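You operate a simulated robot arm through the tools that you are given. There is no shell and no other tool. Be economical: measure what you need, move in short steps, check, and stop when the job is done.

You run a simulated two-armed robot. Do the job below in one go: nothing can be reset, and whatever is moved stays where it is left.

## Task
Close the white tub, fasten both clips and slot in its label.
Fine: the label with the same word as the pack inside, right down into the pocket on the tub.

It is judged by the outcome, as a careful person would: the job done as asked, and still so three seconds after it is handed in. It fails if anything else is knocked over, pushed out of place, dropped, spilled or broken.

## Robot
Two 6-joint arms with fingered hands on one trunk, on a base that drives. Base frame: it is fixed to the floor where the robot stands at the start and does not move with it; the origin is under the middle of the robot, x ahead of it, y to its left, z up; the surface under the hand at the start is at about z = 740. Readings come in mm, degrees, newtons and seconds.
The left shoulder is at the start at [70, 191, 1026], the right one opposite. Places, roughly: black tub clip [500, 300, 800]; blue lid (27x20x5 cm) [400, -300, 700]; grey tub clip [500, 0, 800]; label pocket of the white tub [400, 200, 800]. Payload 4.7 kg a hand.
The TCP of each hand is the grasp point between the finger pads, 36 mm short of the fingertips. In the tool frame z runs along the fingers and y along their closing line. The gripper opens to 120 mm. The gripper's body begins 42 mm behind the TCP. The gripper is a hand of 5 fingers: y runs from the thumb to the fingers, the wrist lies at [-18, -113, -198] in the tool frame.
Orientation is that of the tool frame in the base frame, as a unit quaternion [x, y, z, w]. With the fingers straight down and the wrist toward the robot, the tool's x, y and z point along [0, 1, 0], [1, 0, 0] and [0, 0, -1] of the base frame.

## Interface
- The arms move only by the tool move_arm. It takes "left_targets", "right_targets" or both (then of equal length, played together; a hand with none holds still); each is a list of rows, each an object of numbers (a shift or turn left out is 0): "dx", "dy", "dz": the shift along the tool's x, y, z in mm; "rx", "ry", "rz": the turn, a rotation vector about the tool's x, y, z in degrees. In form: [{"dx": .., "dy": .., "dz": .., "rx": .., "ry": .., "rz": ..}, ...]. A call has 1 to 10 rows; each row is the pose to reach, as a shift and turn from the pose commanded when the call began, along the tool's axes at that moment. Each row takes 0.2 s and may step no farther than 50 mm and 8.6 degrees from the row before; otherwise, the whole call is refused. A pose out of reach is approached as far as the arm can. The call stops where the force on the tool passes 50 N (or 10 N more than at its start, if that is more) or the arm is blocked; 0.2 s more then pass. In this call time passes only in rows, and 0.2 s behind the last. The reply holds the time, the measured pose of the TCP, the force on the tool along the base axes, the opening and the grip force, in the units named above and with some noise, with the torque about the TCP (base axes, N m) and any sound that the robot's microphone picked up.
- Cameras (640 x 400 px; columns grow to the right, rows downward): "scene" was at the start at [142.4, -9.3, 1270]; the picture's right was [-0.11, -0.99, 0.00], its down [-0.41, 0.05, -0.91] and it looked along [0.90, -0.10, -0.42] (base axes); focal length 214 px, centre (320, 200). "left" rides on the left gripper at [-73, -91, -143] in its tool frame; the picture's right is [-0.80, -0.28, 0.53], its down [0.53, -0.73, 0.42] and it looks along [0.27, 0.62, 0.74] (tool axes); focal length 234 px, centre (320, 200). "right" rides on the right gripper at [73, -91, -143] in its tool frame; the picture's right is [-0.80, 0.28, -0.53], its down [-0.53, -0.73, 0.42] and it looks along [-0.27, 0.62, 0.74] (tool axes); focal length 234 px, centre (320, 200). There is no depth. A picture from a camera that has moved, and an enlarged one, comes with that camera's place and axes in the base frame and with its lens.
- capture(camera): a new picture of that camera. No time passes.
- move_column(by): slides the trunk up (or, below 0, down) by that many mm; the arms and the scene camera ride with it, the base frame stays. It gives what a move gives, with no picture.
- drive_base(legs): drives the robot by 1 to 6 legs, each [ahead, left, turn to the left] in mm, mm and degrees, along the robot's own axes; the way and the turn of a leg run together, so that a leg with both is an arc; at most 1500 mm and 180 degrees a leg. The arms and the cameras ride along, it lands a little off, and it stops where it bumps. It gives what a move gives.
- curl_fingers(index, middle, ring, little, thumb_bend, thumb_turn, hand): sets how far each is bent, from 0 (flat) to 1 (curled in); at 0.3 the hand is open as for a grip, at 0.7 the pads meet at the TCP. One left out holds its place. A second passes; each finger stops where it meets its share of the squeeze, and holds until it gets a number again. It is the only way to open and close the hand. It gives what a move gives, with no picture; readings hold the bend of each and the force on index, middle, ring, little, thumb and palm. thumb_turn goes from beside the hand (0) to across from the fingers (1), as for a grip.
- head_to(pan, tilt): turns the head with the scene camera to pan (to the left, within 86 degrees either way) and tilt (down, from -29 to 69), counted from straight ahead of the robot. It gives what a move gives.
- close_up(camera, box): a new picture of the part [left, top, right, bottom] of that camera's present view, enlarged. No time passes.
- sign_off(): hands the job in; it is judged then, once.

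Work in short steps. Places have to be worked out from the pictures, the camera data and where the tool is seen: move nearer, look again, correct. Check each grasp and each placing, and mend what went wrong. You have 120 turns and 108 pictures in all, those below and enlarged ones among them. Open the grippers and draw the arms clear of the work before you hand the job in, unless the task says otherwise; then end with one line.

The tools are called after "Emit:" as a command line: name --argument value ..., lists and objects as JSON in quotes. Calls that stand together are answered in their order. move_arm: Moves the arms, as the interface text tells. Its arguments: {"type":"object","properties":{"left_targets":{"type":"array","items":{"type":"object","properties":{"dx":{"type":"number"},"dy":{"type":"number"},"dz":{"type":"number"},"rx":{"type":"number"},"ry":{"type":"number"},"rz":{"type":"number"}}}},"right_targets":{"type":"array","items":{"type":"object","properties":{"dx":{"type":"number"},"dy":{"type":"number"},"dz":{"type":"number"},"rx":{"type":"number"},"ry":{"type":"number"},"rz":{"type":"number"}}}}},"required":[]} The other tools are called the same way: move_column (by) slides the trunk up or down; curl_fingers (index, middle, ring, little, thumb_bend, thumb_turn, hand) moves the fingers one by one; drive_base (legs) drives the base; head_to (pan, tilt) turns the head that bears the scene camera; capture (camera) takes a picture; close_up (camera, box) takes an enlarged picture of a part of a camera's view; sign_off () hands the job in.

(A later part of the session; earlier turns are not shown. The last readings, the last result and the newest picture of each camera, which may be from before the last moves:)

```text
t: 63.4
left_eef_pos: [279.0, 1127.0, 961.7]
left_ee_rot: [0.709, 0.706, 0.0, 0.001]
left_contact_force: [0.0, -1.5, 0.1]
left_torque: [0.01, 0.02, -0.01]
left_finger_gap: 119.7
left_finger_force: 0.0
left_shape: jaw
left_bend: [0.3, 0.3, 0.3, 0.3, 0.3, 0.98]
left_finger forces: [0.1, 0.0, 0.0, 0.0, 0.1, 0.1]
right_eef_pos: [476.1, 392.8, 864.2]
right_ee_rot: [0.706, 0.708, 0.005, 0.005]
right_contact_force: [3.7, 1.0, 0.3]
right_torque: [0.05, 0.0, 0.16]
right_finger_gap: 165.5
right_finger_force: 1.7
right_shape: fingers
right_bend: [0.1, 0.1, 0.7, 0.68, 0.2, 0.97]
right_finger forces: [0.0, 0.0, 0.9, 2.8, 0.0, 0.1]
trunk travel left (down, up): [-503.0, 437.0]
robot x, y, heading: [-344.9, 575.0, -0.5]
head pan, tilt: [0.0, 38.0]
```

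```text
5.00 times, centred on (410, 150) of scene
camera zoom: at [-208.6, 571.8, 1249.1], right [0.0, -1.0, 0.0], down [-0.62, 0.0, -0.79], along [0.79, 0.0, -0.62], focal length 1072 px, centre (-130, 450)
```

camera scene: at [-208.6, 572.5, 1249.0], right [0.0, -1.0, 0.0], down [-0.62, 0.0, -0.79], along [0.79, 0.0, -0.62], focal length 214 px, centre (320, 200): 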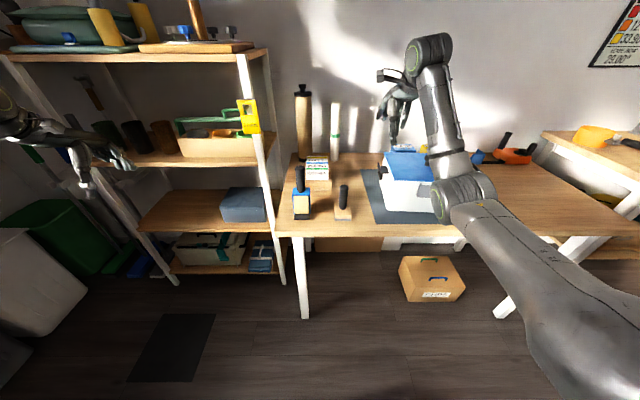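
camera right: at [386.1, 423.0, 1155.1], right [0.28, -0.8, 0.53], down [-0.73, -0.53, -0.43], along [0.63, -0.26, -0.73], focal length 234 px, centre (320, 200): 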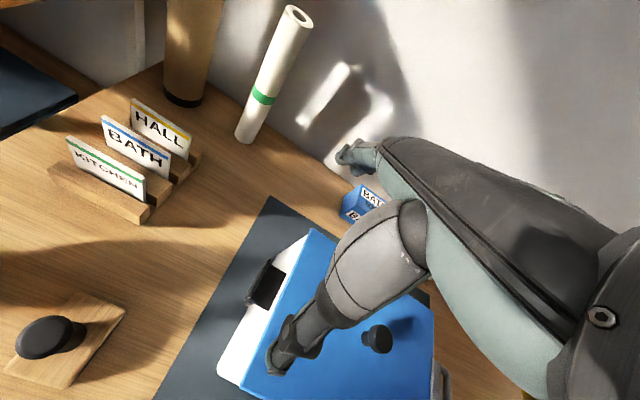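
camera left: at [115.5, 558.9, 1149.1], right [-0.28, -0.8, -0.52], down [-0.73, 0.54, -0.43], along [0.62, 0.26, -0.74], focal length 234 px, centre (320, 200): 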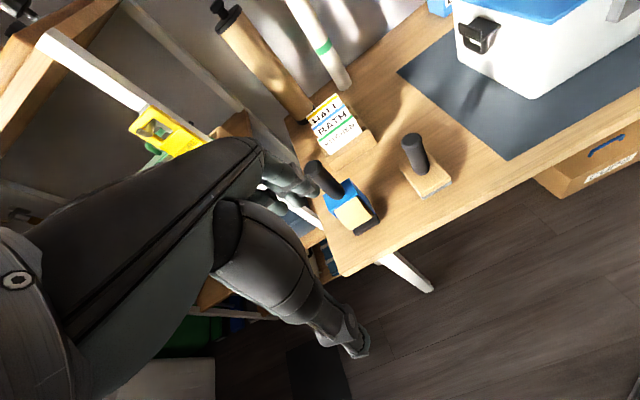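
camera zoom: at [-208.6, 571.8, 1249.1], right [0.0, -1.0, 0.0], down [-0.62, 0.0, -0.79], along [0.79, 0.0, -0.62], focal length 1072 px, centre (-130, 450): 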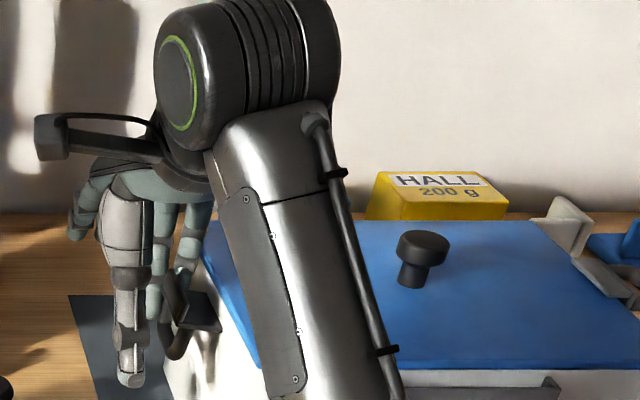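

The black clip is turning (~25°). I continue along the arc.

Emit:
move_arm --right_targets '[{"dx": -3, "dz": -7}, {"dx": -7, "dz": -13}, {"dx": -12, "dz": -19}, {"dx": -18, "dz": -23}]'

Emit:
close_up --camera "scene" --box '[370, 110, 450, 190]'

```text
t: 64.4
left_eef_pos: [280.3, 1127.1, 962.1]
left_ee_rot: [0.708, 0.706, 0.0, 0.002]
left_contact_force: [-0.5, 0.2, 0.1]
left_torque: [0.0, 0.0, 0.01]
left_finger_gap: 119.8
left_finger_force: 0.1
left_shape: jaw
left_bend: [0.3, 0.3, 0.3, 0.3, 0.3, 0.98]
left_finger forces: [0.1, 0.1, 0.1, 0.0, 0.1, 0.0]
right_eef_pos: [476.0, 375.5, 886.9]
right_ee_rot: [0.705, 0.709, 0.003, 0.004]
right_contact_force: [2.1, 5.0, -0.9]
right_torque: [0.12, 0.01, 0.09]
right_finger_gap: 165.4
right_finger_force: 3.4
right_shape: fingers
right_bend: [0.1, 0.1, 0.69, 0.7, 0.2, 0.97]
right_finger forces: [0.1, 0.0, 2.6, 3.8, 0.2, 0.0]
trunk travel left (down, up): [-503.0, 437.0]
robot x, y, heading: [-346.5, 570.1, -0.2]
head pan, tilt: [0.0, 38.0]
```

```text
5.00 times, centred on (410, 150) of scene
camera zoom: at [-208.3, 572.8, 1249.0], right [0.0, -1.0, 0.0], down [-0.62, 0.0, -0.79], along [0.79, 0.0, -0.62], focal length 1072 px, centre (-130, 450)
```

zoom: 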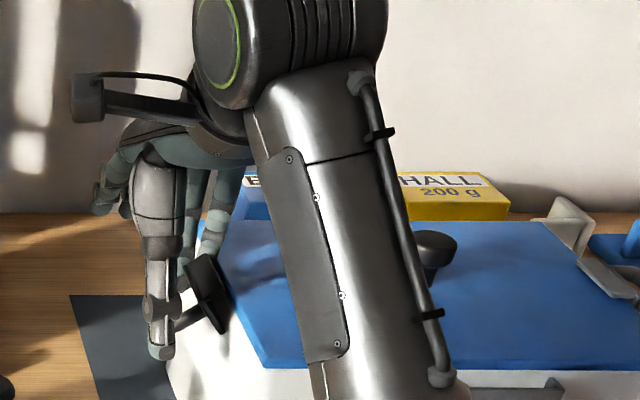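

About 60°. Keep pushing inward.

Emit:
move_arm --right_targets '[{"dx": -5, "dz": -3}, {"dx": -10, "dz": -5}, {"dx": -15, "dz": -6}, {"dx": -20, "dz": -6}]'

Emit:
close_up --camera "scene" --box '[370, 110, 450, 190]'

```text
t: 65.4
left_eef_pos: [278.7, 1126.2, 961.3]
left_ee_rot: [0.709, 0.706, 0.0, 0.001]
left_contact_force: [-0.8, -0.6, 0.0]
left_torque: [-0.01, -0.01, 0.0]
left_finger_gap: 119.8
left_finger_force: 0.0
left_shape: jaw
left_bend: [0.3, 0.3, 0.3, 0.3, 0.3, 0.98]
left_finger forces: [0.0, 0.0, 0.0, 0.1, 0.0, 0.0]
right_eef_pos: [475.8, 353.9, 891.8]
right_ee_rot: [0.706, 0.708, 0.005, 0.004]
right_contact_force: [0.0, 4.8, -3.0]
right_torque: [0.15, 0.04, 0.08]
right_finger_gap: 165.7
right_finger_force: 3.6
right_shape: fingers
right_bend: [0.1, 0.1, 0.69, 0.7, 0.2, 0.97]
right_finger forces: [0.0, 0.0, 1.8, 5.2, 0.0, 0.0]
trunk travel left (down, up): [-503.0, 437.0]
robot x, y, heading: [-345.0, 571.9, -0.2]
head pan, tilt: [0.0, 38.0]
```

```text
5.00 times, centred on (410, 150) of scene
camera zoom: at [-208.1, 572.2, 1249.0], right [0.0, -1.0, 0.0], down [-0.62, 0.0, -0.79], along [0.79, 0.0, -0.62], focal length 1072 px, centre (-130, 450)
```

zoom: 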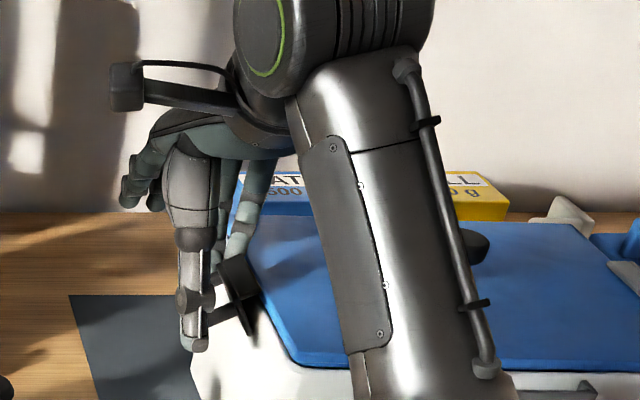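

The tub slides back right (good, returning it) but the clip stays at ~60–65°. I raise the contact point so the push acts near the flap top.

Emit:
move_arm --right_targets '[{"dx": 12}, {"dx": 12, "dz": -14}, {"dx": 2, "dz": -15}, {"dx": -8, "dz": -15}, {"dx": -16, "dz": -13}, {"dx": -22, "dz": -11}]'

Emit:
close_up --camera "scene" --box '[370, 110, 450, 190]'

```text
t: 66.8
left_eef_pos: [278.2, 1127.6, 963.5]
left_ee_rot: [0.708, 0.707, 0.0, 0.001]
left_contact_force: [-0.1, -0.3, 0.0]
left_torque: [-0.03, 0.0, -0.03]
left_finger_gap: 119.9
left_finger_force: 0.0
left_shape: jaw
left_bend: [0.3, 0.3, 0.3, 0.3, 0.3, 0.98]
left_finger forces: [0.0, 0.0, 0.1, 0.0, 0.1, 0.1]
right_eef_pos: [476.6, 333.6, 904.7]
right_ee_rot: [0.705, 0.709, 0.005, 0.005]
right_contact_force: [1.5, 6.8, 5.4]
right_torque: [-0.04, -0.1, 0.08]
right_finger_gap: 165.7
right_finger_force: 3.8
right_shape: fingers
right_bend: [0.1, 0.1, 0.71, 0.7, 0.2, 0.97]
right_finger forces: [0.0, 0.0, 6.7, 0.1, 0.0, 0.0]
trunk travel left (down, up): [-503.0, 437.0]
robot x, y, heading: [-345.5, 576.5, 0.0]
head pan, tilt: [0.0, 38.0]
```

```text
5.00 times, centred on (410, 150) of scene
camera zoom: at [-209.1, 573.1, 1249.1], right [0.0, -1.0, 0.0], down [-0.62, 0.0, -0.79], along [0.79, 0.0, -0.62], focal length 1072 px, centre (-130, 450)
```

zoom: 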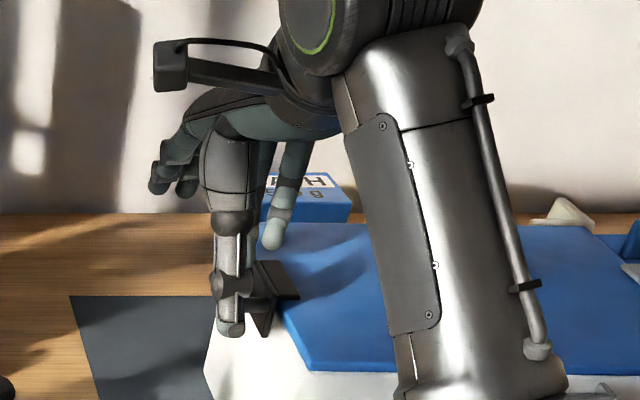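

The flap now lies flat over the lid. I lift, form the beak, and press it down from above like the other.

Emit:
move_arm --right_targets '[{"dx": 3, "dz": -30}, {"dx": 3, "dz": -75}]'

Emit:
curl_fingers --hand "right" --index 0.7 --middle 0.7 --ring 0.7 --little 0.7 --thumb_bend 0.7 --thumb_turn 1

Emit:
capture --camera "right"

```text
t: 67.4
left_eef_pos: [277.7, 1127.0, 961.6]
left_ee_rot: [0.708, 0.706, 0.001, 0.002]
left_contact_force: [-1.3, 0.6, 0.1]
left_torque: [-0.06, 0.0, 0.0]
left_finger_gap: 119.8
left_finger_force: 0.0
left_shape: jaw
left_bend: [0.3, 0.3, 0.3, 0.3, 0.3, 0.98]
left_finger forces: [0.0, 0.0, 0.0, 0.0, 0.0, 0.0]
right_eef_pos: [473.1, 333.3, 979.6]
right_ee_rot: [0.706, 0.709, 0.004, 0.005]
right_contact_force: [-0.5, 0.1, -0.2]
right_torque: [-0.01, -0.03, 0.02]
right_finger_gap: 165.8
right_finger_force: 0.1
right_shape: fingers
right_bend: [0.1, 0.1, 0.7, 0.7, 0.2, 0.97]
right_finger forces: [0.1, 0.1, 0.0, 0.1, 0.0, 0.1]
trunk travel left (down, up): [-503.0, 437.0]
robot x, y, heading: [-343.1, 569.7, 0.1]
head pan, tilt: [0.0, 38.0]
```

```text
t: 68.4
left_eef_pos: [278.8, 1127.7, 962.6]
left_ee_rot: [0.709, 0.706, 0.0, 0.0]
left_contact_force: [0.5, 0.7, -1.4]
left_torque: [-0.05, 0.0, -0.01]
left_finger_gap: 119.8
left_finger_force: 0.1
left_shape: jaw
left_bend: [0.3, 0.3, 0.3, 0.3, 0.3, 0.98]
left_finger forces: [0.1, 0.0, 0.0, 0.0, 0.0, 0.0]
right_eef_pos: [474.3, 333.9, 977.6]
right_ee_rot: [0.706, 0.708, 0.004, 0.005]
right_contact_force: [0.7, 0.8, 0.6]
right_torque: [0.02, -0.02, -0.03]
right_finger_gap: 4.5
right_finger_force: 0.0
right_shape: fingers
right_bend: [0.7, 0.7, 0.7, 0.7, 0.7, 1.0]
right_finger forces: [0.1, 0.1, 0.1, 0.1, 0.0, 0.1]
trunk travel left (down, up): [-503.0, 437.0]
robot x, y, heading: [-346.8, 574.2, 0.2]
head pan, tilt: [0.0, 38.0]
```

```text
18 pictures are left
camera right: at [380.5, 406.7, 1120.3], right [0.28, -0.8, 0.53], down [-0.73, -0.53, -0.43], along [0.63, -0.26, -0.73], focal length 234 px, centre (320, 200)
```

right: 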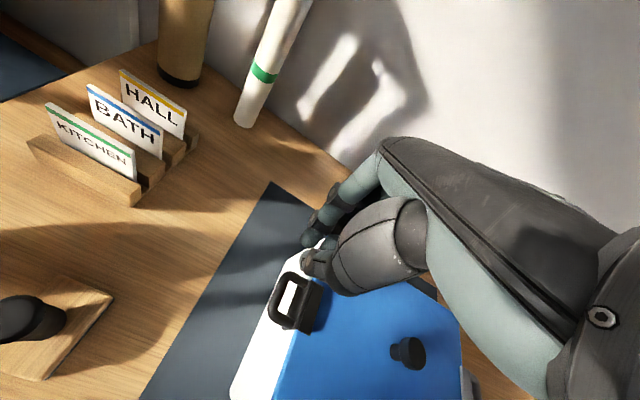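

Flap center ≈ (453, 292). I move over it and press down.

Emit:
move_arm --right_targets '[{"dx": -38, "dy": -20}, {"dx": -38, "dy": -20, "dz": 35}, {"dx": -38, "dy": -20, "dz": 50}, {"dx": -38, "dy": -20, "dz": 56}, {"dx": -38, "dy": -20, "dz": 61}, {"dx": -38, "dy": -20, "dz": 66}]'

Emit:
move_arm --right_targets '[{"dz": -40}, {"dz": -85}, {"dx": 45, "dz": -110}, {"dx": 90, "dz": -130}]'

Emit:
capture --camera "right"

```text
t: 69.8
left_eef_pos: [274.1, 1127.6, 964.8]
left_ee_rot: [0.709, 0.705, 0.0, 0.003]
left_contact_force: [-0.3, -1.2, -0.6]
left_torque: [0.0, 0.01, -0.02]
left_finger_gap: 120.0
left_finger_force: 0.1
left_shape: jaw
left_bend: [0.3, 0.3, 0.3, 0.3, 0.3, 0.98]
left_finger forces: [0.0, 0.0, 0.1, 0.0, 0.1, 0.1]
right_eef_pos: [451.6, 299.3, 921.1]
right_ee_rot: [0.705, 0.709, 0.009, 0.011]
right_contact_force: [-5.5, -1.4, 40.1]
right_torque: [-0.09, 0.57, 0.01]
right_finger_gap: 4.1
right_finger_force: 19.7
right_shape: fingers
right_bend: [0.7, 0.69, 0.7, 0.7, 0.7, 1.0]
right_finger forces: [0.1, 4.7, 0.0, 0.0, 34.6, 0.0]
trunk travel left (down, up): [-503.0, 437.0]
robot x, y, heading: [-344.3, 570.4, 0.0]
head pan, tilt: [0.0, 38.0]
```

```text
refused: row 3 steps farther than a row can; nothing moved
```

```text
17 pictures are left
camera right: at [355.4, 371.0, 1061.6], right [0.27, -0.8, 0.53], down [-0.72, -0.54, -0.44], along [0.64, -0.27, -0.72], focal length 234 px, centre (320, 200)
```

right: 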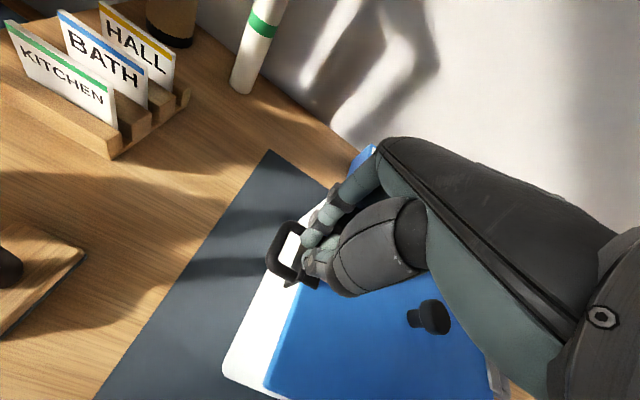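

Both clips pressed down. I now raise the hand (smaller steps) and set the fingers to a narrow opening for the label, then drive 110 mm left to bring the rack into good reach.

Emit:
move_arm --right_targets '[{"dz": -40}, {"dz": -80}, {"dz": -115}]'

Emit:
drive_base --legs '[[15, 120, 0]]'

Emit:
curl_fingers --hand "right" --index 0.57 --middle 0.57 --ring 0.57 --little 0.5 --thumb_bend 0.5

Emit:
capture --camera "right"

```text
t: 70.6
left_eef_pos: [280.3, 1126.9, 961.4]
left_ee_rot: [0.708, 0.706, 0.0, 0.001]
left_contact_force: [-0.4, -1.0, 0.4]
left_torque: [-0.03, 0.03, -0.06]
left_finger_gap: 120.0
left_finger_force: 0.0
left_shape: jaw
left_bend: [0.3, 0.3, 0.3, 0.3, 0.3, 0.98]
left_finger forces: [0.0, 0.0, 0.0, 0.0, 0.0, 0.0]
right_eef_pos: [452.9, 296.0, 1025.9]
right_ee_rot: [0.706, 0.708, 0.003, 0.004]
right_contact_force: [0.3, 0.5, -0.4]
right_torque: [-0.01, 0.01, 0.0]
right_finger_gap: 4.3
right_finger_force: 0.2
right_shape: fingers
right_bend: [0.7, 0.7, 0.7, 0.7, 0.7, 1.0]
right_finger forces: [0.0, 0.0, 0.0, 0.0, 0.0, 0.0]
trunk travel left (down, up): [-503.0, 437.0]
robot x, y, heading: [-347.1, 573.4, -0.0]
head pan, tilt: [0.0, 38.0]
```

```text
t: 71.8
left_eef_pos: [293.2, 1247.2, 961.9]
left_ee_rot: [0.708, 0.706, 0.0, 0.002]
left_contact_force: [0.4, 0.5, -0.9]
left_torque: [0.01, -0.02, -0.02]
left_finger_gap: 119.9
left_finger_force: 0.1
left_shape: jaw
left_bend: [0.3, 0.3, 0.3, 0.3, 0.3, 0.98]
left_finger forces: [0.0, 0.1, 0.1, 0.1, 0.1, 0.1]
right_eef_pos: [468.4, 417.6, 1026.8]
right_ee_rot: [0.705, 0.709, 0.004, 0.004]
right_contact_force: [-0.5, -0.3, 0.2]
right_torque: [-0.02, -0.01, 0.01]
right_finger_gap: 4.2
right_finger_force: 0.1
right_shape: fingers
right_bend: [0.7, 0.7, 0.7, 0.7, 0.7, 1.0]
right_finger forces: [0.0, 0.0, 0.0, 0.0, 0.1, 0.1]
trunk travel left (down, up): [-503.0, 437.0]
robot x, y, heading: [-331.2, 695.0, -0.1]
head pan, tilt: [0.0, 38.0]
```

```text
t: 72.8
left_eef_pos: [292.2, 1245.5, 961.2]
left_ee_rot: [0.707, 0.707, 0.001, 0.001]
left_contact_force: [-0.3, -0.6, 0.9]
left_torque: [0.03, 0.0, -0.03]
left_finger_gap: 119.9
left_finger_force: 0.1
left_shape: jaw
left_bend: [0.3, 0.3, 0.3, 0.3, 0.3, 0.98]
left_finger forces: [0.0, 0.0, 0.0, 0.0, 0.1, 0.1]
right_eef_pos: [468.4, 417.5, 1026.6]
right_ee_rot: [0.706, 0.708, 0.005, 0.005]
right_contact_force: [-0.9, -0.1, -1.0]
right_torque: [-0.01, 0.01, 0.0]
right_finger_gap: 53.2
right_finger_force: 0.1
right_shape: fingers
right_bend: [0.56, 0.56, 0.56, 0.5, 0.5, 1.0]
right_finger forces: [0.0, 0.0, 0.0, 0.0, 0.1, 0.0]
trunk travel left (down, up): [-503.0, 437.0]
robot x, y, heading: [-330.5, 690.3, -0.1]
head pan, tilt: [0.0, 38.0]
```

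```text
16 pictures are left
camera right: at [374.7, 489.9, 1168.8], right [0.28, -0.8, 0.53], down [-0.72, -0.54, -0.43], along [0.63, -0.26, -0.73], focal length 234 px, centre (320, 200)
```

right: 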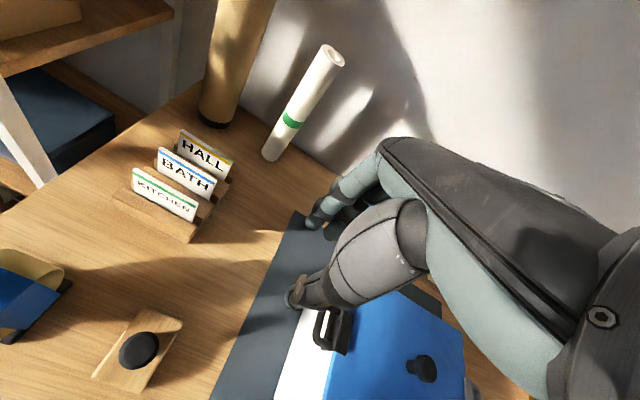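

Label top is centred at about (530, 584, 829). I move above it and descend so the fingertips straddle its top 20 mm.

Emit:
move_arm --right_targets '[{"dx": 42, "dy": 15}, {"dx": 84, "dy": 30}, {"dx": 126, "dy": 46}, {"dx": 166, "dy": 61}, {"dx": 166, "dy": 61, "dz": 48}, {"dx": 166, "dy": 61, "dz": 96}, {"dx": 166, "dy": 61, "dz": 140}]'

Emit:
capture --camera "right"

Emit:
close_up --camera "scene" --box '[310, 120, 410, 200]'

```text
t: 74.4
left_eef_pos: [293.9, 1246.6, 962.1]
left_ee_rot: [0.708, 0.706, 0.0, 0.001]
left_contact_force: [0.1, -0.1, 0.2]
left_torque: [0.01, 0.02, 0.01]
left_finger_gap: 119.8
left_finger_force: 0.0
left_shape: jaw
left_bend: [0.3, 0.3, 0.3, 0.3, 0.3, 0.98]
left_finger forces: [0.0, 0.0, 0.1, 0.0, 0.1, 0.1]
right_eef_pos: [531.6, 583.0, 888.4]
right_ee_rot: [0.705, 0.709, 0.005, 0.005]
right_contact_force: [0.3, -0.2, -1.3]
right_torque: [0.04, -0.04, -0.01]
right_finger_gap: 53.6
right_finger_force: 0.0
right_shape: fingers
right_bend: [0.56, 0.56, 0.56, 0.5, 0.5, 1.0]
right_finger forces: [0.0, 0.0, 0.0, 0.0, 0.0, 0.1]
trunk travel left (down, up): [-503.0, 437.0]
robot x, y, heading: [-333.4, 690.8, -0.0]
head pan, tilt: [0.0, 38.0]
```

```text
15 pictures are left
camera right: at [437.5, 655.7, 1029.3], right [0.28, -0.8, 0.53], down [-0.72, -0.54, -0.43], along [0.63, -0.26, -0.73], focal length 234 px, centre (320, 200)
```

right: 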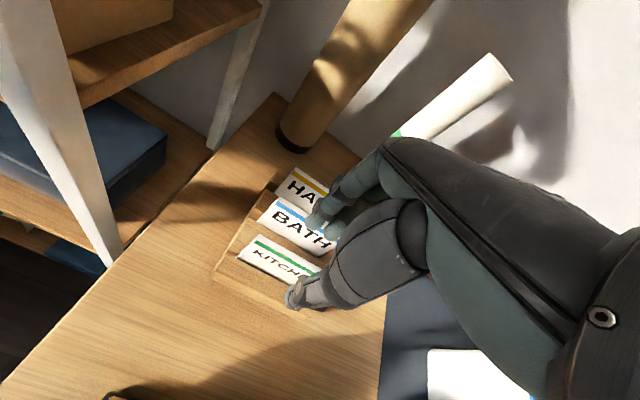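

```text
5.00 times, centred on (360, 160) of scene
camera zoom: at [-192.8, 691.2, 1249.0], right [0.0, -1.0, 0.0], down [-0.62, 0.0, -0.79], along [0.79, 0.0, -0.62], focal length 1072 px, centre (120, 400)
```

zoom: 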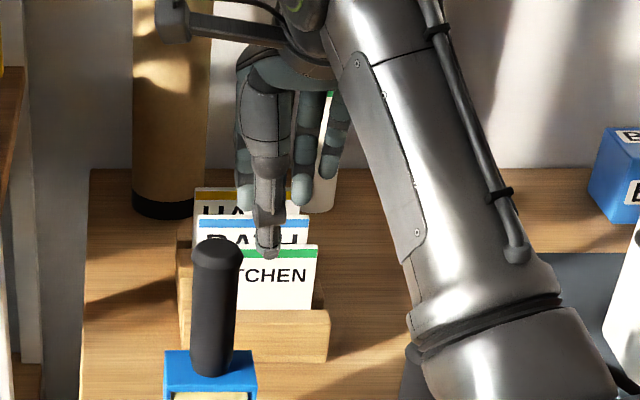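

Aligned: the thumb is in front of KITCHEN and the fingers behind it. I descend 49 mm and close gently.

Emit:
move_arm --right_targets '[{"dz": 25}, {"dz": 49}]'

Emit:
curl_fingers --hand "right" --index 0.75 --middle 0.75 --thumb_bend 0.75

Emit:
close_up --camera "right" --box '[200, 140, 400, 340]'

```text
t: 75.0
left_eef_pos: [292.2, 1246.4, 961.6]
left_ee_rot: [0.708, 0.707, 0.0, 0.001]
left_contact_force: [0.3, 0.1, 1.4]
left_torque: [0.0, 0.0, 0.02]
left_finger_gap: 119.9
left_finger_force: 0.1
left_shape: jaw
left_bend: [0.3, 0.3, 0.3, 0.3, 0.3, 0.98]
left_finger forces: [0.0, 0.0, 0.0, 0.0, 0.0, 0.0]
right_eef_pos: [531.1, 582.8, 838.5]
right_ee_rot: [0.705, 0.709, 0.005, 0.005]
right_contact_force: [0.0, 0.2, 0.0]
right_torque: [-0.03, -0.02, 0.04]
right_finger_gap: 53.4
right_finger_force: 0.0
right_shape: fingers
right_bend: [0.56, 0.56, 0.56, 0.5, 0.5, 1.0]
right_finger forces: [0.1, 0.1, 0.0, 0.0, 0.0, 0.1]
trunk travel left (down, up): [-503.0, 437.0]
robot x, y, heading: [-331.3, 688.4, -0.0]
head pan, tilt: [0.0, 38.0]
```

```text
t: 76.0
left_eef_pos: [293.0, 1245.6, 963.1]
left_ee_rot: [0.708, 0.706, 0.001, 0.001]
left_contact_force: [0.2, 0.4, 0.2]
left_torque: [0.01, -0.04, -0.02]
left_finger_gap: 119.9
left_finger_force: 0.1
left_shape: jaw
left_bend: [0.3, 0.3, 0.3, 0.3, 0.3, 0.98]
left_finger forces: [0.1, 0.0, 0.1, 0.0, 0.1, 0.1]
right_eef_pos: [531.2, 582.5, 837.9]
right_ee_rot: [0.705, 0.709, 0.005, 0.004]
right_contact_force: [0.0, 0.0, 0.2]
right_torque: [-0.05, 0.06, 0.06]
right_finger_gap: 6.0
right_finger_force: 11.6
right_shape: fingers
right_bend: [0.74, 0.74, 0.56, 0.5, 0.66, 1.0]
right_finger forces: [6.0, 5.8, 0.0, 0.0, 12.7, 0.1]
trunk travel left (down, up): [-503.0, 437.0]
robot x, y, heading: [-328.6, 690.7, -0.2]
head pan, tilt: [0.0, 38.0]
```

```text
2.00 times, centred on (300, 240) of right
camera zoom: at [437.2, 655.7, 980.1], right [0.28, -0.8, 0.53], down [-0.72, -0.54, -0.43], along [0.63, -0.26, -0.73], focal length 468 px, centre (360, 120)
```

zoom: 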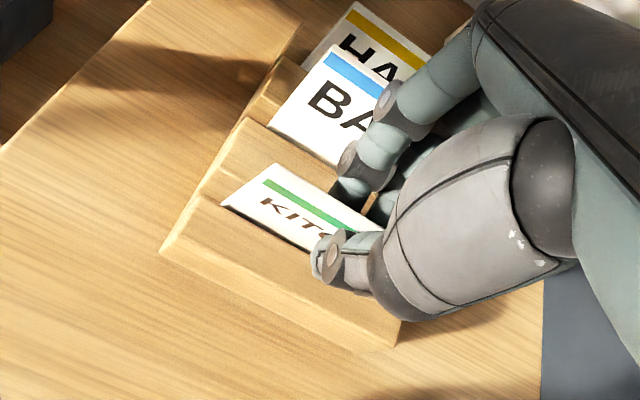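

Gripped with ~12 N. I lift it straight out and check.

Emit:
move_arm --right_targets '[{"dz": -25}, {"dz": -60}, {"dz": -105}, {"dz": -150}]'

Emit:
capture --camera "scene"

```text
t: 77.0
left_eef_pos: [292.8, 1246.5, 962.7]
left_ee_rot: [0.708, 0.707, 0.001, 0.003]
left_contact_force: [-0.6, 0.1, -0.8]
left_torque: [0.01, 0.0, 0.03]
left_finger_gap: 120.1
left_finger_force: 0.1
left_shape: jaw
left_bend: [0.3, 0.3, 0.3, 0.3, 0.3, 0.98]
left_finger forces: [0.1, 0.1, 0.1, 0.0, 0.0, 0.0]
right_eef_pos: [528.5, 582.5, 988.6]
right_ee_rot: [0.706, 0.708, 0.004, 0.004]
right_contact_force: [-1.0, 0.5, -0.9]
right_torque: [0.0, -0.01, 0.0]
right_finger_gap: 5.8
right_finger_force: 11.8
right_shape: fingers
right_bend: [0.74, 0.74, 0.56, 0.5, 0.67, 1.0]
right_finger forces: [7.3, 5.0, 0.0, 0.0, 12.3, 0.1]
trunk travel left (down, up): [-503.0, 437.0]
robot x, y, heading: [-331.3, 694.7, 0.2]
head pan, tilt: [0.0, 38.0]
```

```text
12 pictures are left
camera scene: at [-194.7, 692.0, 1249.1], right [0.0, -1.0, 0.0], down [-0.62, 0.0, -0.79], along [0.79, 0.0, -0.62], focal length 214 px, centre (320, 200)
```

scene: 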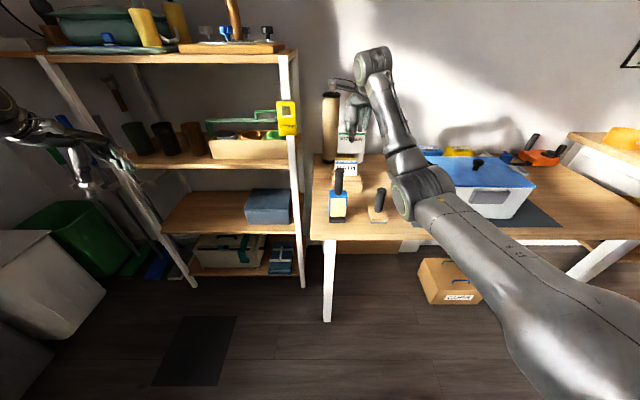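

The KITCHEN label is out. I raise a little more, then drive back 90 mm and right 490 mm to bring the pocket into reach and view.

Emit:
move_arm --right_targets '[{"dz": -35}, {"dz": -70}]'

Emit:
drive_base --legs '[[-90, 0, 0], [0, -490, 0]]'

Emit:
capture --camera "scene"

```text
t: 77.6
left_eef_pos: [292.7, 1247.1, 962.2]
left_ee_rot: [0.708, 0.706, 0.001, 0.002]
left_contact_force: [0.1, 0.0, -0.1]
left_torque: [0.01, 0.0, 0.02]
left_finger_gap: 119.9
left_finger_force: 0.2
left_shape: jaw
left_bend: [0.3, 0.3, 0.3, 0.3, 0.3, 0.98]
left_finger forces: [0.0, 0.1, 0.0, 0.0, 0.0, 0.0]
right_eef_pos: [529.2, 582.5, 1059.6]
right_ee_rot: [0.706, 0.708, 0.004, 0.004]
right_contact_force: [-0.3, -0.4, -0.4]
right_torque: [0.0, -0.02, 0.02]
right_finger_gap: 6.3
right_finger_force: 12.2
right_shape: fingers
right_bend: [0.74, 0.74, 0.56, 0.5, 0.67, 1.0]
right_finger forces: [7.4, 4.8, 0.1, 0.1, 12.3, 0.0]
trunk travel left (down, up): [-503.0, 437.0]
robot x, y, heading: [-330.8, 695.2, -0.2]
head pan, tilt: [0.0, 38.0]
```

```text
t: 81.2
left_eef_pos: [203.8, 755.9, 962.8]
left_ee_rot: [0.709, 0.705, 0.001, 0.001]
left_contact_force: [0.6, -0.6, 0.2]
left_torque: [0.0, 0.0, -0.01]
left_finger_gap: 119.9
left_finger_force: 0.1
left_shape: jaw
left_bend: [0.3, 0.3, 0.3, 0.3, 0.3, 0.98]
left_finger forces: [0.0, 0.1, 0.0, 0.0, 0.0, 0.0]
right_eef_pos: [437.9, 89.2, 1058.3]
right_ee_rot: [0.707, 0.708, 0.005, 0.005]
right_contact_force: [-0.4, -1.1, -0.1]
right_torque: [0.01, 0.01, 0.01]
right_finger_gap: 6.0
right_finger_force: 12.7
right_shape: fingers
right_bend: [0.74, 0.74, 0.56, 0.5, 0.67, 1.0]
right_finger forces: [7.3, 4.9, 0.0, 0.0, 12.3, 0.0]
trunk travel left (down, up): [-503.0, 437.0]
robot x, y, heading: [-422.2, 201.9, -0.2]
head pan, tilt: [0.0, 38.0]
```

```text
11 pictures are left
camera scene: at [-285.1, 201.8, 1249.0], right [0.0, -1.0, 0.0], down [-0.62, 0.0, -0.79], along [0.79, 0.0, -0.62], focal length 214 px, centre (320, 200)
```

scene: 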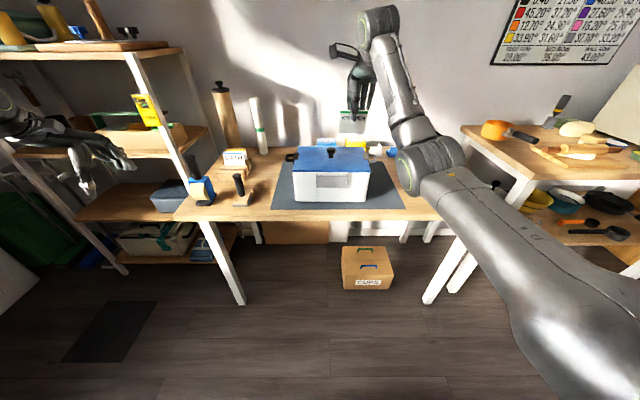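

A zoom of tub, pocket and held label together.

Emit:
close_up --camera "scene" --box '[275, 100, 395, 210]'

```text
3.64 times, centred on (335, 155) of scene
camera zoom: at [-285.1, 201.8, 1249.0], right [0.0, -1.0, 0.0], down [-0.62, 0.0, -0.79], along [0.79, 0.0, -0.62], focal length 780 px, centre (266, 364)
```

zoom: 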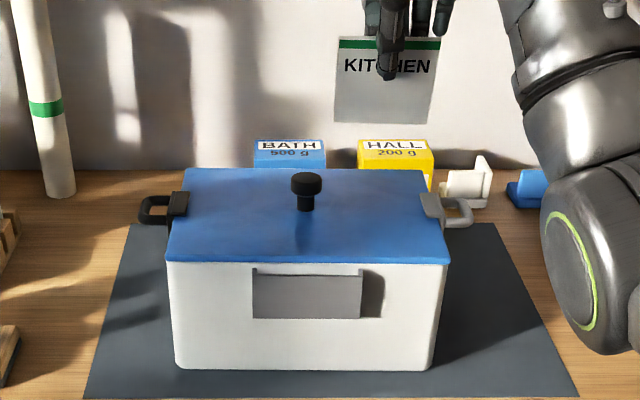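

Both clips look closed. The label is 90×76 mm, upright, yawed ≈3° versus the tub; pocket: centre y≈164, slot x≈340–349, top z≈866. I move the label above the pocket and turn it 3°.

Emit:
move_arm --right_targets '[{"dx": 24, "dy": -31, "rz": -1}, {"dx": 48, "dy": -62, "rz": -2}, {"dx": 71, "dy": -93, "rz": -3}, {"dx": 71, "dy": -93, "dz": 42, "rz": -3}, {"dx": 71, "dy": -93, "dz": 80, "rz": -3}]'

Emit:
close_up --camera "scene" --box '[280, 120, 380, 200]'

Emit:
close_up --camera "right" --box '[140, 120, 420, 400]'

```text
t: 82.4
left_eef_pos: [203.3, 756.7, 960.8]
left_ee_rot: [0.709, 0.705, 0.0, 0.001]
left_contact_force: [0.2, 0.0, 0.7]
left_torque: [-0.05, -0.02, 0.0]
left_finger_gap: 120.0
left_finger_force: 0.1
left_shape: jaw
left_bend: [0.3, 0.3, 0.3, 0.3, 0.3, 0.98]
left_finger forces: [0.0, 0.0, 0.1, 0.0, 0.0, 0.0]
right_eef_pos: [343.2, 159.6, 977.3]
right_ee_rot: [0.688, 0.726, 0.003, 0.005]
right_contact_force: [-0.3, 0.0, -0.2]
right_torque: [0.01, 0.0, -0.01]
right_finger_gap: 5.7
right_finger_force: 12.1
right_shape: fingers
right_bend: [0.74, 0.74, 0.56, 0.5, 0.67, 1.0]
right_finger forces: [7.2, 4.9, 0.0, 0.0, 12.2, 0.0]
right hand out of reach, approached as far as the arm can: row 3, 4
trunk travel left (down, up): [-503.0, 437.0]
robot x, y, heading: [-423.8, 204.4, -0.4]
head pan, tilt: [0.0, 38.0]
```

```text
5.00 times, centred on (330, 160) of scene
camera zoom: at [-285.0, 202.3, 1249.1], right [0.0, -1.0, 0.0], down [-0.62, 0.0, -0.79], along [0.79, 0.0, -0.62], focal length 1072 px, centre (270, 400)
```

zoom: 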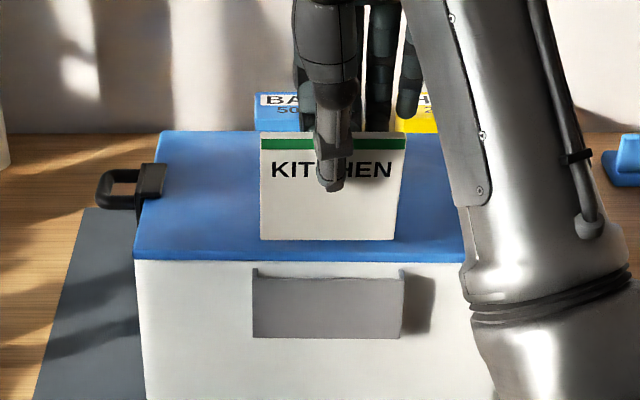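

```text
1.43 times, centred on (280, 260) of right
camera zoom: at [246.3, 228.9, 1119.1], right [0.31, -0.79, 0.53], down [-0.7, -0.57, -0.43], along [0.64, -0.23, -0.73], focal length 334 px, centre (377, 114)
```

zoom: 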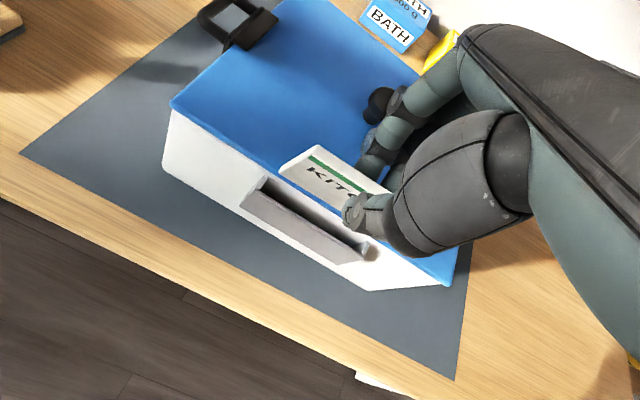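

Two-view check: label is tilted ~12° (bottom toward the tub) in the grip, pocket slot spans x≈334–345 with top z≈870, y 113–214, label y 117–208. I tilt the hand rx +12.5 to make the label vertical and shift +7 mm in x.

Emit:
move_arm --right_targets '[{"dy": 3.5, "dz": -2, "rx": 6.3}, {"dy": 7, "dz": -3, "rx": 12.5}]'

Emit:
close_up --camera "scene" --box '[280, 120, 380, 200]'

Emit:
close_up --camera "right" --box '[140, 120, 420, 400]'

```text
t: 83.0
left_eef_pos: [202.9, 755.0, 962.5]
left_ee_rot: [0.709, 0.705, 0.0, 0.002]
left_contact_force: [-0.5, 1.2, -0.9]
left_torque: [-0.03, -0.02, -0.04]
left_finger_gap: 120.2
left_finger_force: 0.1
left_shape: jaw
left_bend: [0.3, 0.3, 0.3, 0.3, 0.3, 0.98]
left_finger forces: [0.0, 0.0, 0.0, 0.1, 0.1, 0.1]
right_eef_pos: [362.0, 164.5, 978.4]
right_ee_rot: [0.684, 0.722, -0.075, -0.071]
right_contact_force: [-1.0, 0.5, -0.7]
right_torque: [-0.02, 0.01, 0.0]
right_finger_gap: 5.7
right_finger_force: 12.5
right_shape: fingers
right_bend: [0.74, 0.74, 0.56, 0.5, 0.67, 1.0]
right_finger forces: [7.2, 4.9, 0.0, 0.0, 12.3, 0.0]
right hand out of reach, approached as far as the arm can: row 1, 2
trunk travel left (down, up): [-503.0, 437.0]
robot x, y, heading: [-423.7, 203.4, -0.2]
head pan, tilt: [0.0, 38.0]
```

```text
5.00 times, centred on (330, 160) of scene
camera zoom: at [-285.3, 202.5, 1249.0], right [0.0, -1.0, 0.0], down [-0.62, 0.0, -0.79], along [0.79, 0.0, -0.62], focal length 1072 px, centre (270, 400)
```

zoom: 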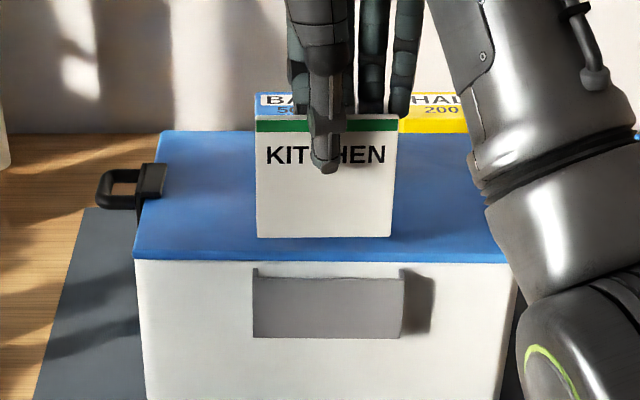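

```text
1.43 times, centred on (280, 260) of right
camera zoom: at [297.9, 234.0, 1137.5], right [0.42, -0.78, 0.46], down [-0.77, -0.57, -0.27], along [0.47, -0.24, -0.85], focal length 334 px, centre (377, 114)
```

zoom: 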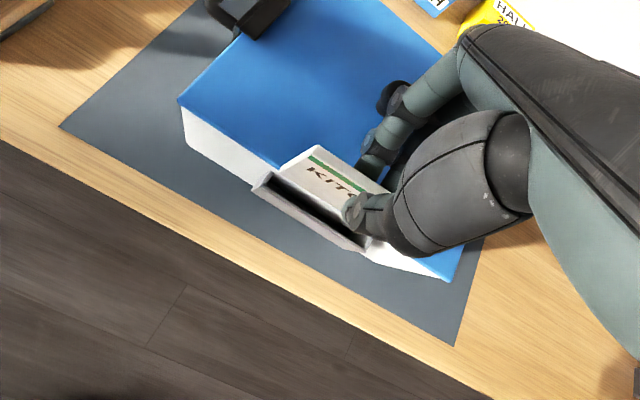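

The arm hit its near limit (x 362). Label is now vertical at x≈351; slot is at x≈337–347, y OK. I back the base 40 mm, then place by the readings.

Emit:
drive_base --legs '[[-40, 0, 0]]'

```text
t: 83.9
left_eef_pos: [164.2, 753.7, 963.1]
left_ee_rot: [0.709, 0.705, 0.0, 0.001]
left_contact_force: [0.1, 0.6, -0.2]
left_torque: [0.06, 0.0, 0.02]
left_finger_gap: 120.0
left_finger_force: 0.2
left_shape: jaw
left_bend: [0.3, 0.3, 0.3, 0.3, 0.3, 0.98]
left_finger forces: [0.0, 0.1, 0.1, 0.0, 0.0, 0.1]
right_eef_pos: [322.5, 163.4, 979.1]
right_ee_rot: [0.684, 0.722, -0.074, -0.07]
right_contact_force: [0.0, 0.2, -1.3]
right_torque: [-0.02, -0.01, 0.02]
right_finger_gap: 5.6
right_finger_force: 12.5
right_shape: fingers
right_bend: [0.74, 0.74, 0.56, 0.5, 0.67, 1.0]
right_finger forces: [7.2, 4.9, 0.0, 0.0, 12.2, 0.0]
trunk travel left (down, up): [-503.0, 437.0]
robot x, y, heading: [-461.0, 202.6, -0.4]
head pan, tilt: [0.0, 38.0]
```

I move +30 mm in x and down 8, placing the label just above the slot, and check.

Emit:
move_arm --right_targets '[{"dx": -0.8, "dy": 15.5, "dz": 1}, {"dx": -1.6, "dy": 30.9, "dz": 1.8}]'

Emit:
close_up --camera "right" --box '[200, 130, 330, 260]'

```text
t: 84.5
left_eef_pos: [164.3, 755.0, 961.9]
left_ee_rot: [0.709, 0.705, 0.0, 0.002]
left_contact_force: [-0.2, -0.4, 0.0]
left_torque: [-0.03, -0.01, 0.0]
left_finger_gap: 119.9
left_finger_force: 0.1
left_shape: jaw
left_bend: [0.3, 0.3, 0.3, 0.3, 0.3, 0.98]
left_finger forces: [0.0, 0.1, 0.1, 0.0, 0.0, 0.0]
right_eef_pos: [352.9, 162.2, 970.5]
right_ee_rot: [0.684, 0.722, -0.074, -0.07]
right_contact_force: [1.1, -0.7, -1.1]
right_torque: [-0.02, -0.03, -0.04]
right_finger_gap: 5.9
right_finger_force: 12.4
right_shape: fingers
right_bend: [0.74, 0.74, 0.56, 0.5, 0.67, 1.0]
right_finger forces: [7.2, 4.8, 0.1, 0.0, 12.2, 0.2]
trunk travel left (down, up): [-503.0, 437.0]
robot x, y, heading: [-466.3, 201.2, -0.3]
head pan, tilt: [0.0, 38.0]
```

```text
3.08 times, centred on (265, 195) of right
camera zoom: at [288.5, 233.0, 1130.2], right [0.42, -0.78, 0.46], down [-0.77, -0.57, -0.27], along [0.47, -0.24, -0.85], focal length 720 px, centre (489, 215)
```

zoom: 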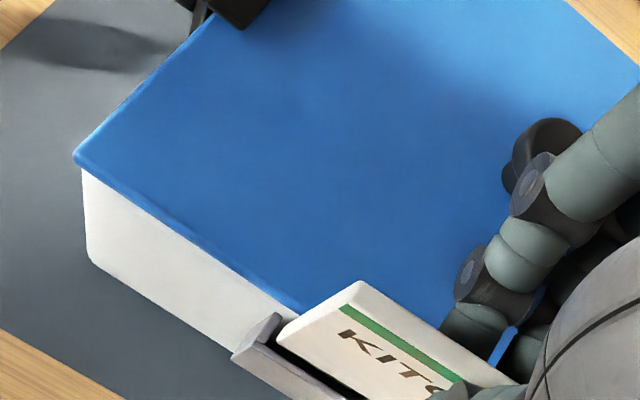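

Label lies within the slot in x. I check lateral alignment with a tight scene zoom.

Emit:
close_up --camera "scene" --box '[290, 135, 370, 190]'

```text
7.27 times, centred on (330, 162) of scene
camera zoom: at [-325.1, 202.2, 1249.1], right [0.0, -1.0, 0.0], down [-0.62, 0.0, -0.79], along [0.79, 0.0, -0.62], focal length 1560 px, centre (247, 473)
```

zoom: 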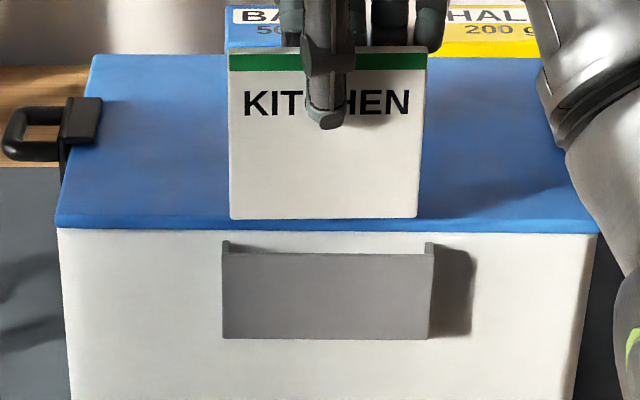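

Label is ~1–2 mm left of the pocket centre. I correct −1.2 mm and lower 22 mm into the slot, watching forces.

Emit:
move_arm --right_targets '[{"dx": -1.2, "dy": 1, "dz": 5}, {"dx": -1.2, "dy": 2.8, "dz": 13.5}, {"dx": -1.2, "dy": 4.5, "dz": 21.5}]'

```text
t: 85.3
left_eef_pos: [163.5, 753.4, 963.5]
left_ee_rot: [0.709, 0.705, 0.0, 0.001]
left_contact_force: [-0.3, -0.1, 0.8]
left_torque: [0.02, -0.02, -0.01]
left_finger_gap: 119.5
left_finger_force: 0.0
left_shape: jaw
left_bend: [0.3, 0.3, 0.3, 0.3, 0.3, 0.98]
left_finger forces: [0.0, 0.1, 0.0, 0.0, 0.0, 0.0]
right_eef_pos: [352.2, 161.9, 953.3]
right_ee_rot: [0.684, 0.723, -0.072, -0.067]
right_contact_force: [0.4, -2.0, 12.8]
right_torque: [-0.01, 0.16, 0.02]
right_finger_gap: 5.6
right_finger_force: 14.7
right_shape: fingers
right_bend: [0.74, 0.75, 0.56, 0.5, 0.67, 1.0]
right_finger forces: [8.4, 6.1, 0.0, 0.1, 13.9, 0.0]
trunk travel left (down, up): [-503.0, 437.0]
robot x, y, heading: [-464.8, 204.0, -0.0]
head pan, tilt: [0.0, 38.0]
```

Contact at the pocket's top edge with a −y push: the left cheek is hit. I raise 4 mm, shift another −1.5 mm, and lower again.

Emit:
move_arm --right_targets '[{"dy": -1.2, "dz": -6}, {"dx": -1.5, "dy": -1.2, "dz": -6}, {"dx": -1.5, "dy": 0, "dz": 0}, {"dx": -1.5, "dy": 1, "dz": 5}]'

```text
t: 86.3
left_eef_pos: [164.6, 755.0, 961.3]
left_ee_rot: [0.709, 0.705, 0.0, 0.001]
left_contact_force: [0.6, 0.6, 0.6]
left_torque: [-0.01, 0.04, -0.01]
left_finger_gap: 120.0
left_finger_force: 0.0
left_shape: jaw
left_bend: [0.3, 0.3, 0.3, 0.3, 0.3, 0.98]
left_finger forces: [0.1, 0.1, 0.0, 0.1, 0.0, 0.0]
right_eef_pos: [353.2, 160.5, 941.4]
right_ee_rot: [0.684, 0.722, -0.075, -0.072]
right_contact_force: [0.5, -0.2, -0.6]
right_torque: [0.01, 0.0, 0.03]
right_finger_gap: 5.6
right_finger_force: 12.1
right_shape: fingers
right_bend: [0.74, 0.74, 0.56, 0.5, 0.67, 1.0]
right_finger forces: [7.6, 4.7, 0.0, 0.0, 12.2, 0.1]
trunk travel left (down, up): [-503.0, 437.0]
robot x, y, heading: [-460.5, 203.7, -0.3]
head pan, tilt: [0.0, 38.0]
```

It slipped in without force. I lower further.

Emit:
move_arm --right_targets '[{"dy": 1, "dz": 5}, {"dy": 2.1, "dz": 10}, {"dy": 3.1, "dz": 15}, {"dy": 4, "dz": 19.5}]'

Emit:
close_up --camera "scene" --box '[290, 135, 370, 190]'

```text
t: 87.3
left_eef_pos: [164.5, 755.8, 963.9]
left_ee_rot: [0.709, 0.705, 0.0, 0.002]
left_contact_force: [-0.3, 0.0, 0.5]
left_torque: [-0.02, 0.03, 0.0]
left_finger_gap: 119.8
left_finger_force: 0.0
left_shape: jaw
left_bend: [0.3, 0.3, 0.3, 0.3, 0.3, 0.98]
left_finger forces: [0.0, 0.1, 0.0, 0.0, 0.0, 0.0]
right_eef_pos: [353.1, 161.1, 923.2]
right_ee_rot: [0.684, 0.722, -0.073, -0.07]
right_contact_force: [0.3, -0.6, -0.5]
right_torque: [0.03, -0.07, -0.06]
right_finger_gap: 5.9
right_finger_force: 12.2
right_shape: fingers
right_bend: [0.74, 0.74, 0.56, 0.5, 0.67, 1.0]
right_finger forces: [8.1, 4.5, 0.0, 0.0, 12.1, 0.1]
trunk travel left (down, up): [-503.0, 437.0]
robot x, y, heading: [-461.5, 202.8, -0.4]
head pan, tilt: [0.0, 38.0]
```

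```text
7.27 times, centred on (330, 162) of scene
camera zoom: at [-324.2, 202.3, 1249.0], right [0.0, -1.0, 0.0], down [-0.62, 0.0, -0.79], along [0.79, 0.0, -0.62], focal length 1560 px, centre (247, 473)
```

zoom: 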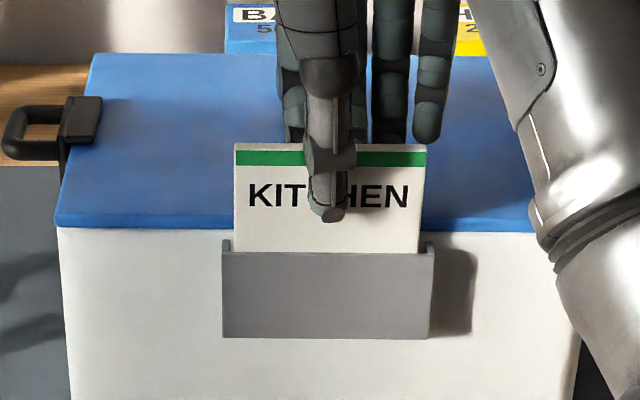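

The label is in the pocket. I continue down in small steps until it bottoms.

Emit:
move_arm --right_targets '[{"dy": 0.8, "dz": 4}, {"dy": 1.6, "dz": 8}, {"dy": 2.4, "dz": 12}]'

```text
t: 88.1
left_eef_pos: [162.6, 755.7, 964.2]
left_ee_rot: [0.709, 0.705, 0.001, 0.001]
left_contact_force: [-0.9, 0.4, -0.4]
left_torque: [0.01, -0.06, -0.03]
left_finger_gap: 119.9
left_finger_force: 0.0
left_shape: jaw
left_bend: [0.3, 0.3, 0.3, 0.3, 0.3, 0.98]
left_finger forces: [0.0, 0.1, 0.0, 0.0, 0.1, 0.0]
right_eef_pos: [352.0, 160.9, 917.6]
right_ee_rot: [0.685, 0.722, -0.072, -0.067]
right_contact_force: [9.0, -1.1, 25.4]
right_torque: [-0.86, -0.97, 0.21]
right_finger_gap: 5.8
right_finger_force: 24.9
right_shape: fingers
right_bend: [0.74, 0.74, 0.54, 0.5, 0.67, 1.0]
right_finger forces: [8.2, 4.6, 25.5, 0.1, 12.0, 0.0]
trunk travel left (down, up): [-503.0, 437.0]
robot x, y, heading: [-461.3, 199.4, -0.3]
head pan, tilt: [0.0, 38.0]
```

The ring finger is on the lid. I raise 6 mm, extend ring and little out of the way, then release index/middle/thumb so the label drops.

Emit:
move_arm --right_targets '[{"dy": -1.6, "dz": -8}]'

Emit:
curl_fingers --hand "right" --ring 0.05 --little 0.05

Emit:
move_arm --right_targets '[{"dy": 0.8, "dz": 4}, {"dy": 1.6, "dz": 7}, {"dy": 2.2, "dz": 10}]'

```text
t: 88.5
left_eef_pos: [164.4, 755.4, 961.6]
left_ee_rot: [0.708, 0.706, -0.001, 0.001]
left_contact_force: [0.4, -1.2, -0.6]
left_torque: [0.04, 0.0, -0.06]
left_finger_gap: 119.9
left_finger_force: 0.1
left_shape: jaw
left_bend: [0.3, 0.3, 0.3, 0.3, 0.3, 0.98]
left_finger forces: [0.0, 0.1, 0.0, 0.0, 0.0, 0.0]
right_eef_pos: [352.9, 161.5, 918.6]
right_ee_rot: [0.685, 0.721, -0.077, -0.071]
right_contact_force: [4.8, -1.1, 10.2]
right_torque: [-0.37, -0.51, 0.09]
right_finger_gap: 5.7
right_finger_force: 18.8
right_shape: fingers
right_bend: [0.74, 0.74, 0.55, 0.5, 0.67, 1.0]
right_finger forces: [8.4, 5.2, 11.2, 0.0, 12.1, 0.0]
trunk travel left (down, up): [-503.0, 437.0]
robot x, y, heading: [-465.8, 202.8, -0.4]
head pan, tilt: [0.0, 38.0]
```

```text
t: 89.5
left_eef_pos: [164.6, 755.3, 961.2]
left_ee_rot: [0.709, 0.705, 0.0, 0.002]
left_contact_force: [0.2, 0.6, -0.1]
left_torque: [0.02, 0.03, 0.01]
left_finger_gap: 119.7
left_finger_force: 0.1
left_shape: jaw
left_bend: [0.3, 0.3, 0.3, 0.3, 0.3, 0.98]
left_finger forces: [0.1, 0.1, 0.0, 0.0, 0.0, 0.0]
right_eef_pos: [354.3, 162.0, 919.8]
right_ee_rot: [0.684, 0.722, -0.075, -0.071]
right_contact_force: [0.5, -1.1, 0.1]
right_torque: [0.02, -0.01, 0.03]
right_finger_gap: 5.8
right_finger_force: 12.3
right_shape: fingers
right_bend: [0.74, 0.74, 0.05, 0.05, 0.67, 1.0]
right_finger forces: [7.3, 4.7, 0.0, 0.0, 12.1, 0.0]
trunk travel left (down, up): [-503.0, 437.0]
robot x, y, heading: [-461.2, 200.1, -0.0]
head pan, tilt: [0.0, 38.0]
```

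```text
t: 90.3
left_eef_pos: [164.3, 756.5, 962.7]
left_ee_rot: [0.709, 0.706, 0.001, 0.001]
left_contact_force: [0.0, -0.2, -0.2]
left_torque: [-0.01, -0.03, -0.03]
left_finger_gap: 119.9
left_finger_force: 0.1
left_shape: jaw
left_bend: [0.3, 0.3, 0.3, 0.3, 0.3, 0.98]
left_finger forces: [0.0, 0.0, 0.0, 0.0, 0.1, 0.0]
right_eef_pos: [352.4, 160.8, 910.2]
right_ee_rot: [0.684, 0.722, -0.074, -0.07]
right_contact_force: [-0.2, -0.3, 0.2]
right_torque: [0.0, -0.02, 0.04]
right_finger_gap: 5.9
right_finger_force: 12.0
right_shape: fingers
right_bend: [0.74, 0.74, 0.05, 0.05, 0.67, 1.0]
right_finger forces: [7.7, 4.5, 0.0, 0.1, 11.9, 0.0]
trunk travel left (down, up): [-503.0, 437.0]
robot x, y, heading: [-461.8, 206.1, -0.2]
head pan, tilt: [0.0, 38.0]
```

No contact yet at z 910; I keep lowering in small steps.

Emit:
move_arm --right_targets '[{"dy": 0.6, "dz": 3}, {"dy": 1.2, "dz": 6}]'

```text
t: 90.9
left_eef_pos: [162.8, 754.5, 963.4]
left_ee_rot: [0.709, 0.706, 0.001, 0.002]
left_contact_force: [0.9, 0.4, 0.5]
left_torque: [0.0, 0.0, -0.03]
left_finger_gap: 120.0
left_finger_force: 0.0
left_shape: jaw
left_bend: [0.3, 0.3, 0.3, 0.3, 0.3, 0.98]
left_finger forces: [0.0, 0.0, 0.0, 0.0, 0.1, 0.0]
right_eef_pos: [352.3, 161.3, 907.1]
right_ee_rot: [0.685, 0.722, -0.071, -0.068]
right_contact_force: [5.4, -0.1, 18.0]
right_torque: [-0.04, -0.07, -0.03]
right_finger_gap: 5.6
right_finger_force: 17.3
right_shape: fingers
right_bend: [0.75, 0.75, 0.05, 0.05, 0.67, 1.0]
right_finger forces: [11.9, 9.0, 0.7, 0.0, 13.7, 0.0]
trunk travel left (down, up): [-503.0, 437.0]
robot x, y, heading: [-460.5, 204.9, -0.3]
head pan, tilt: [0.0, 38.0]
```

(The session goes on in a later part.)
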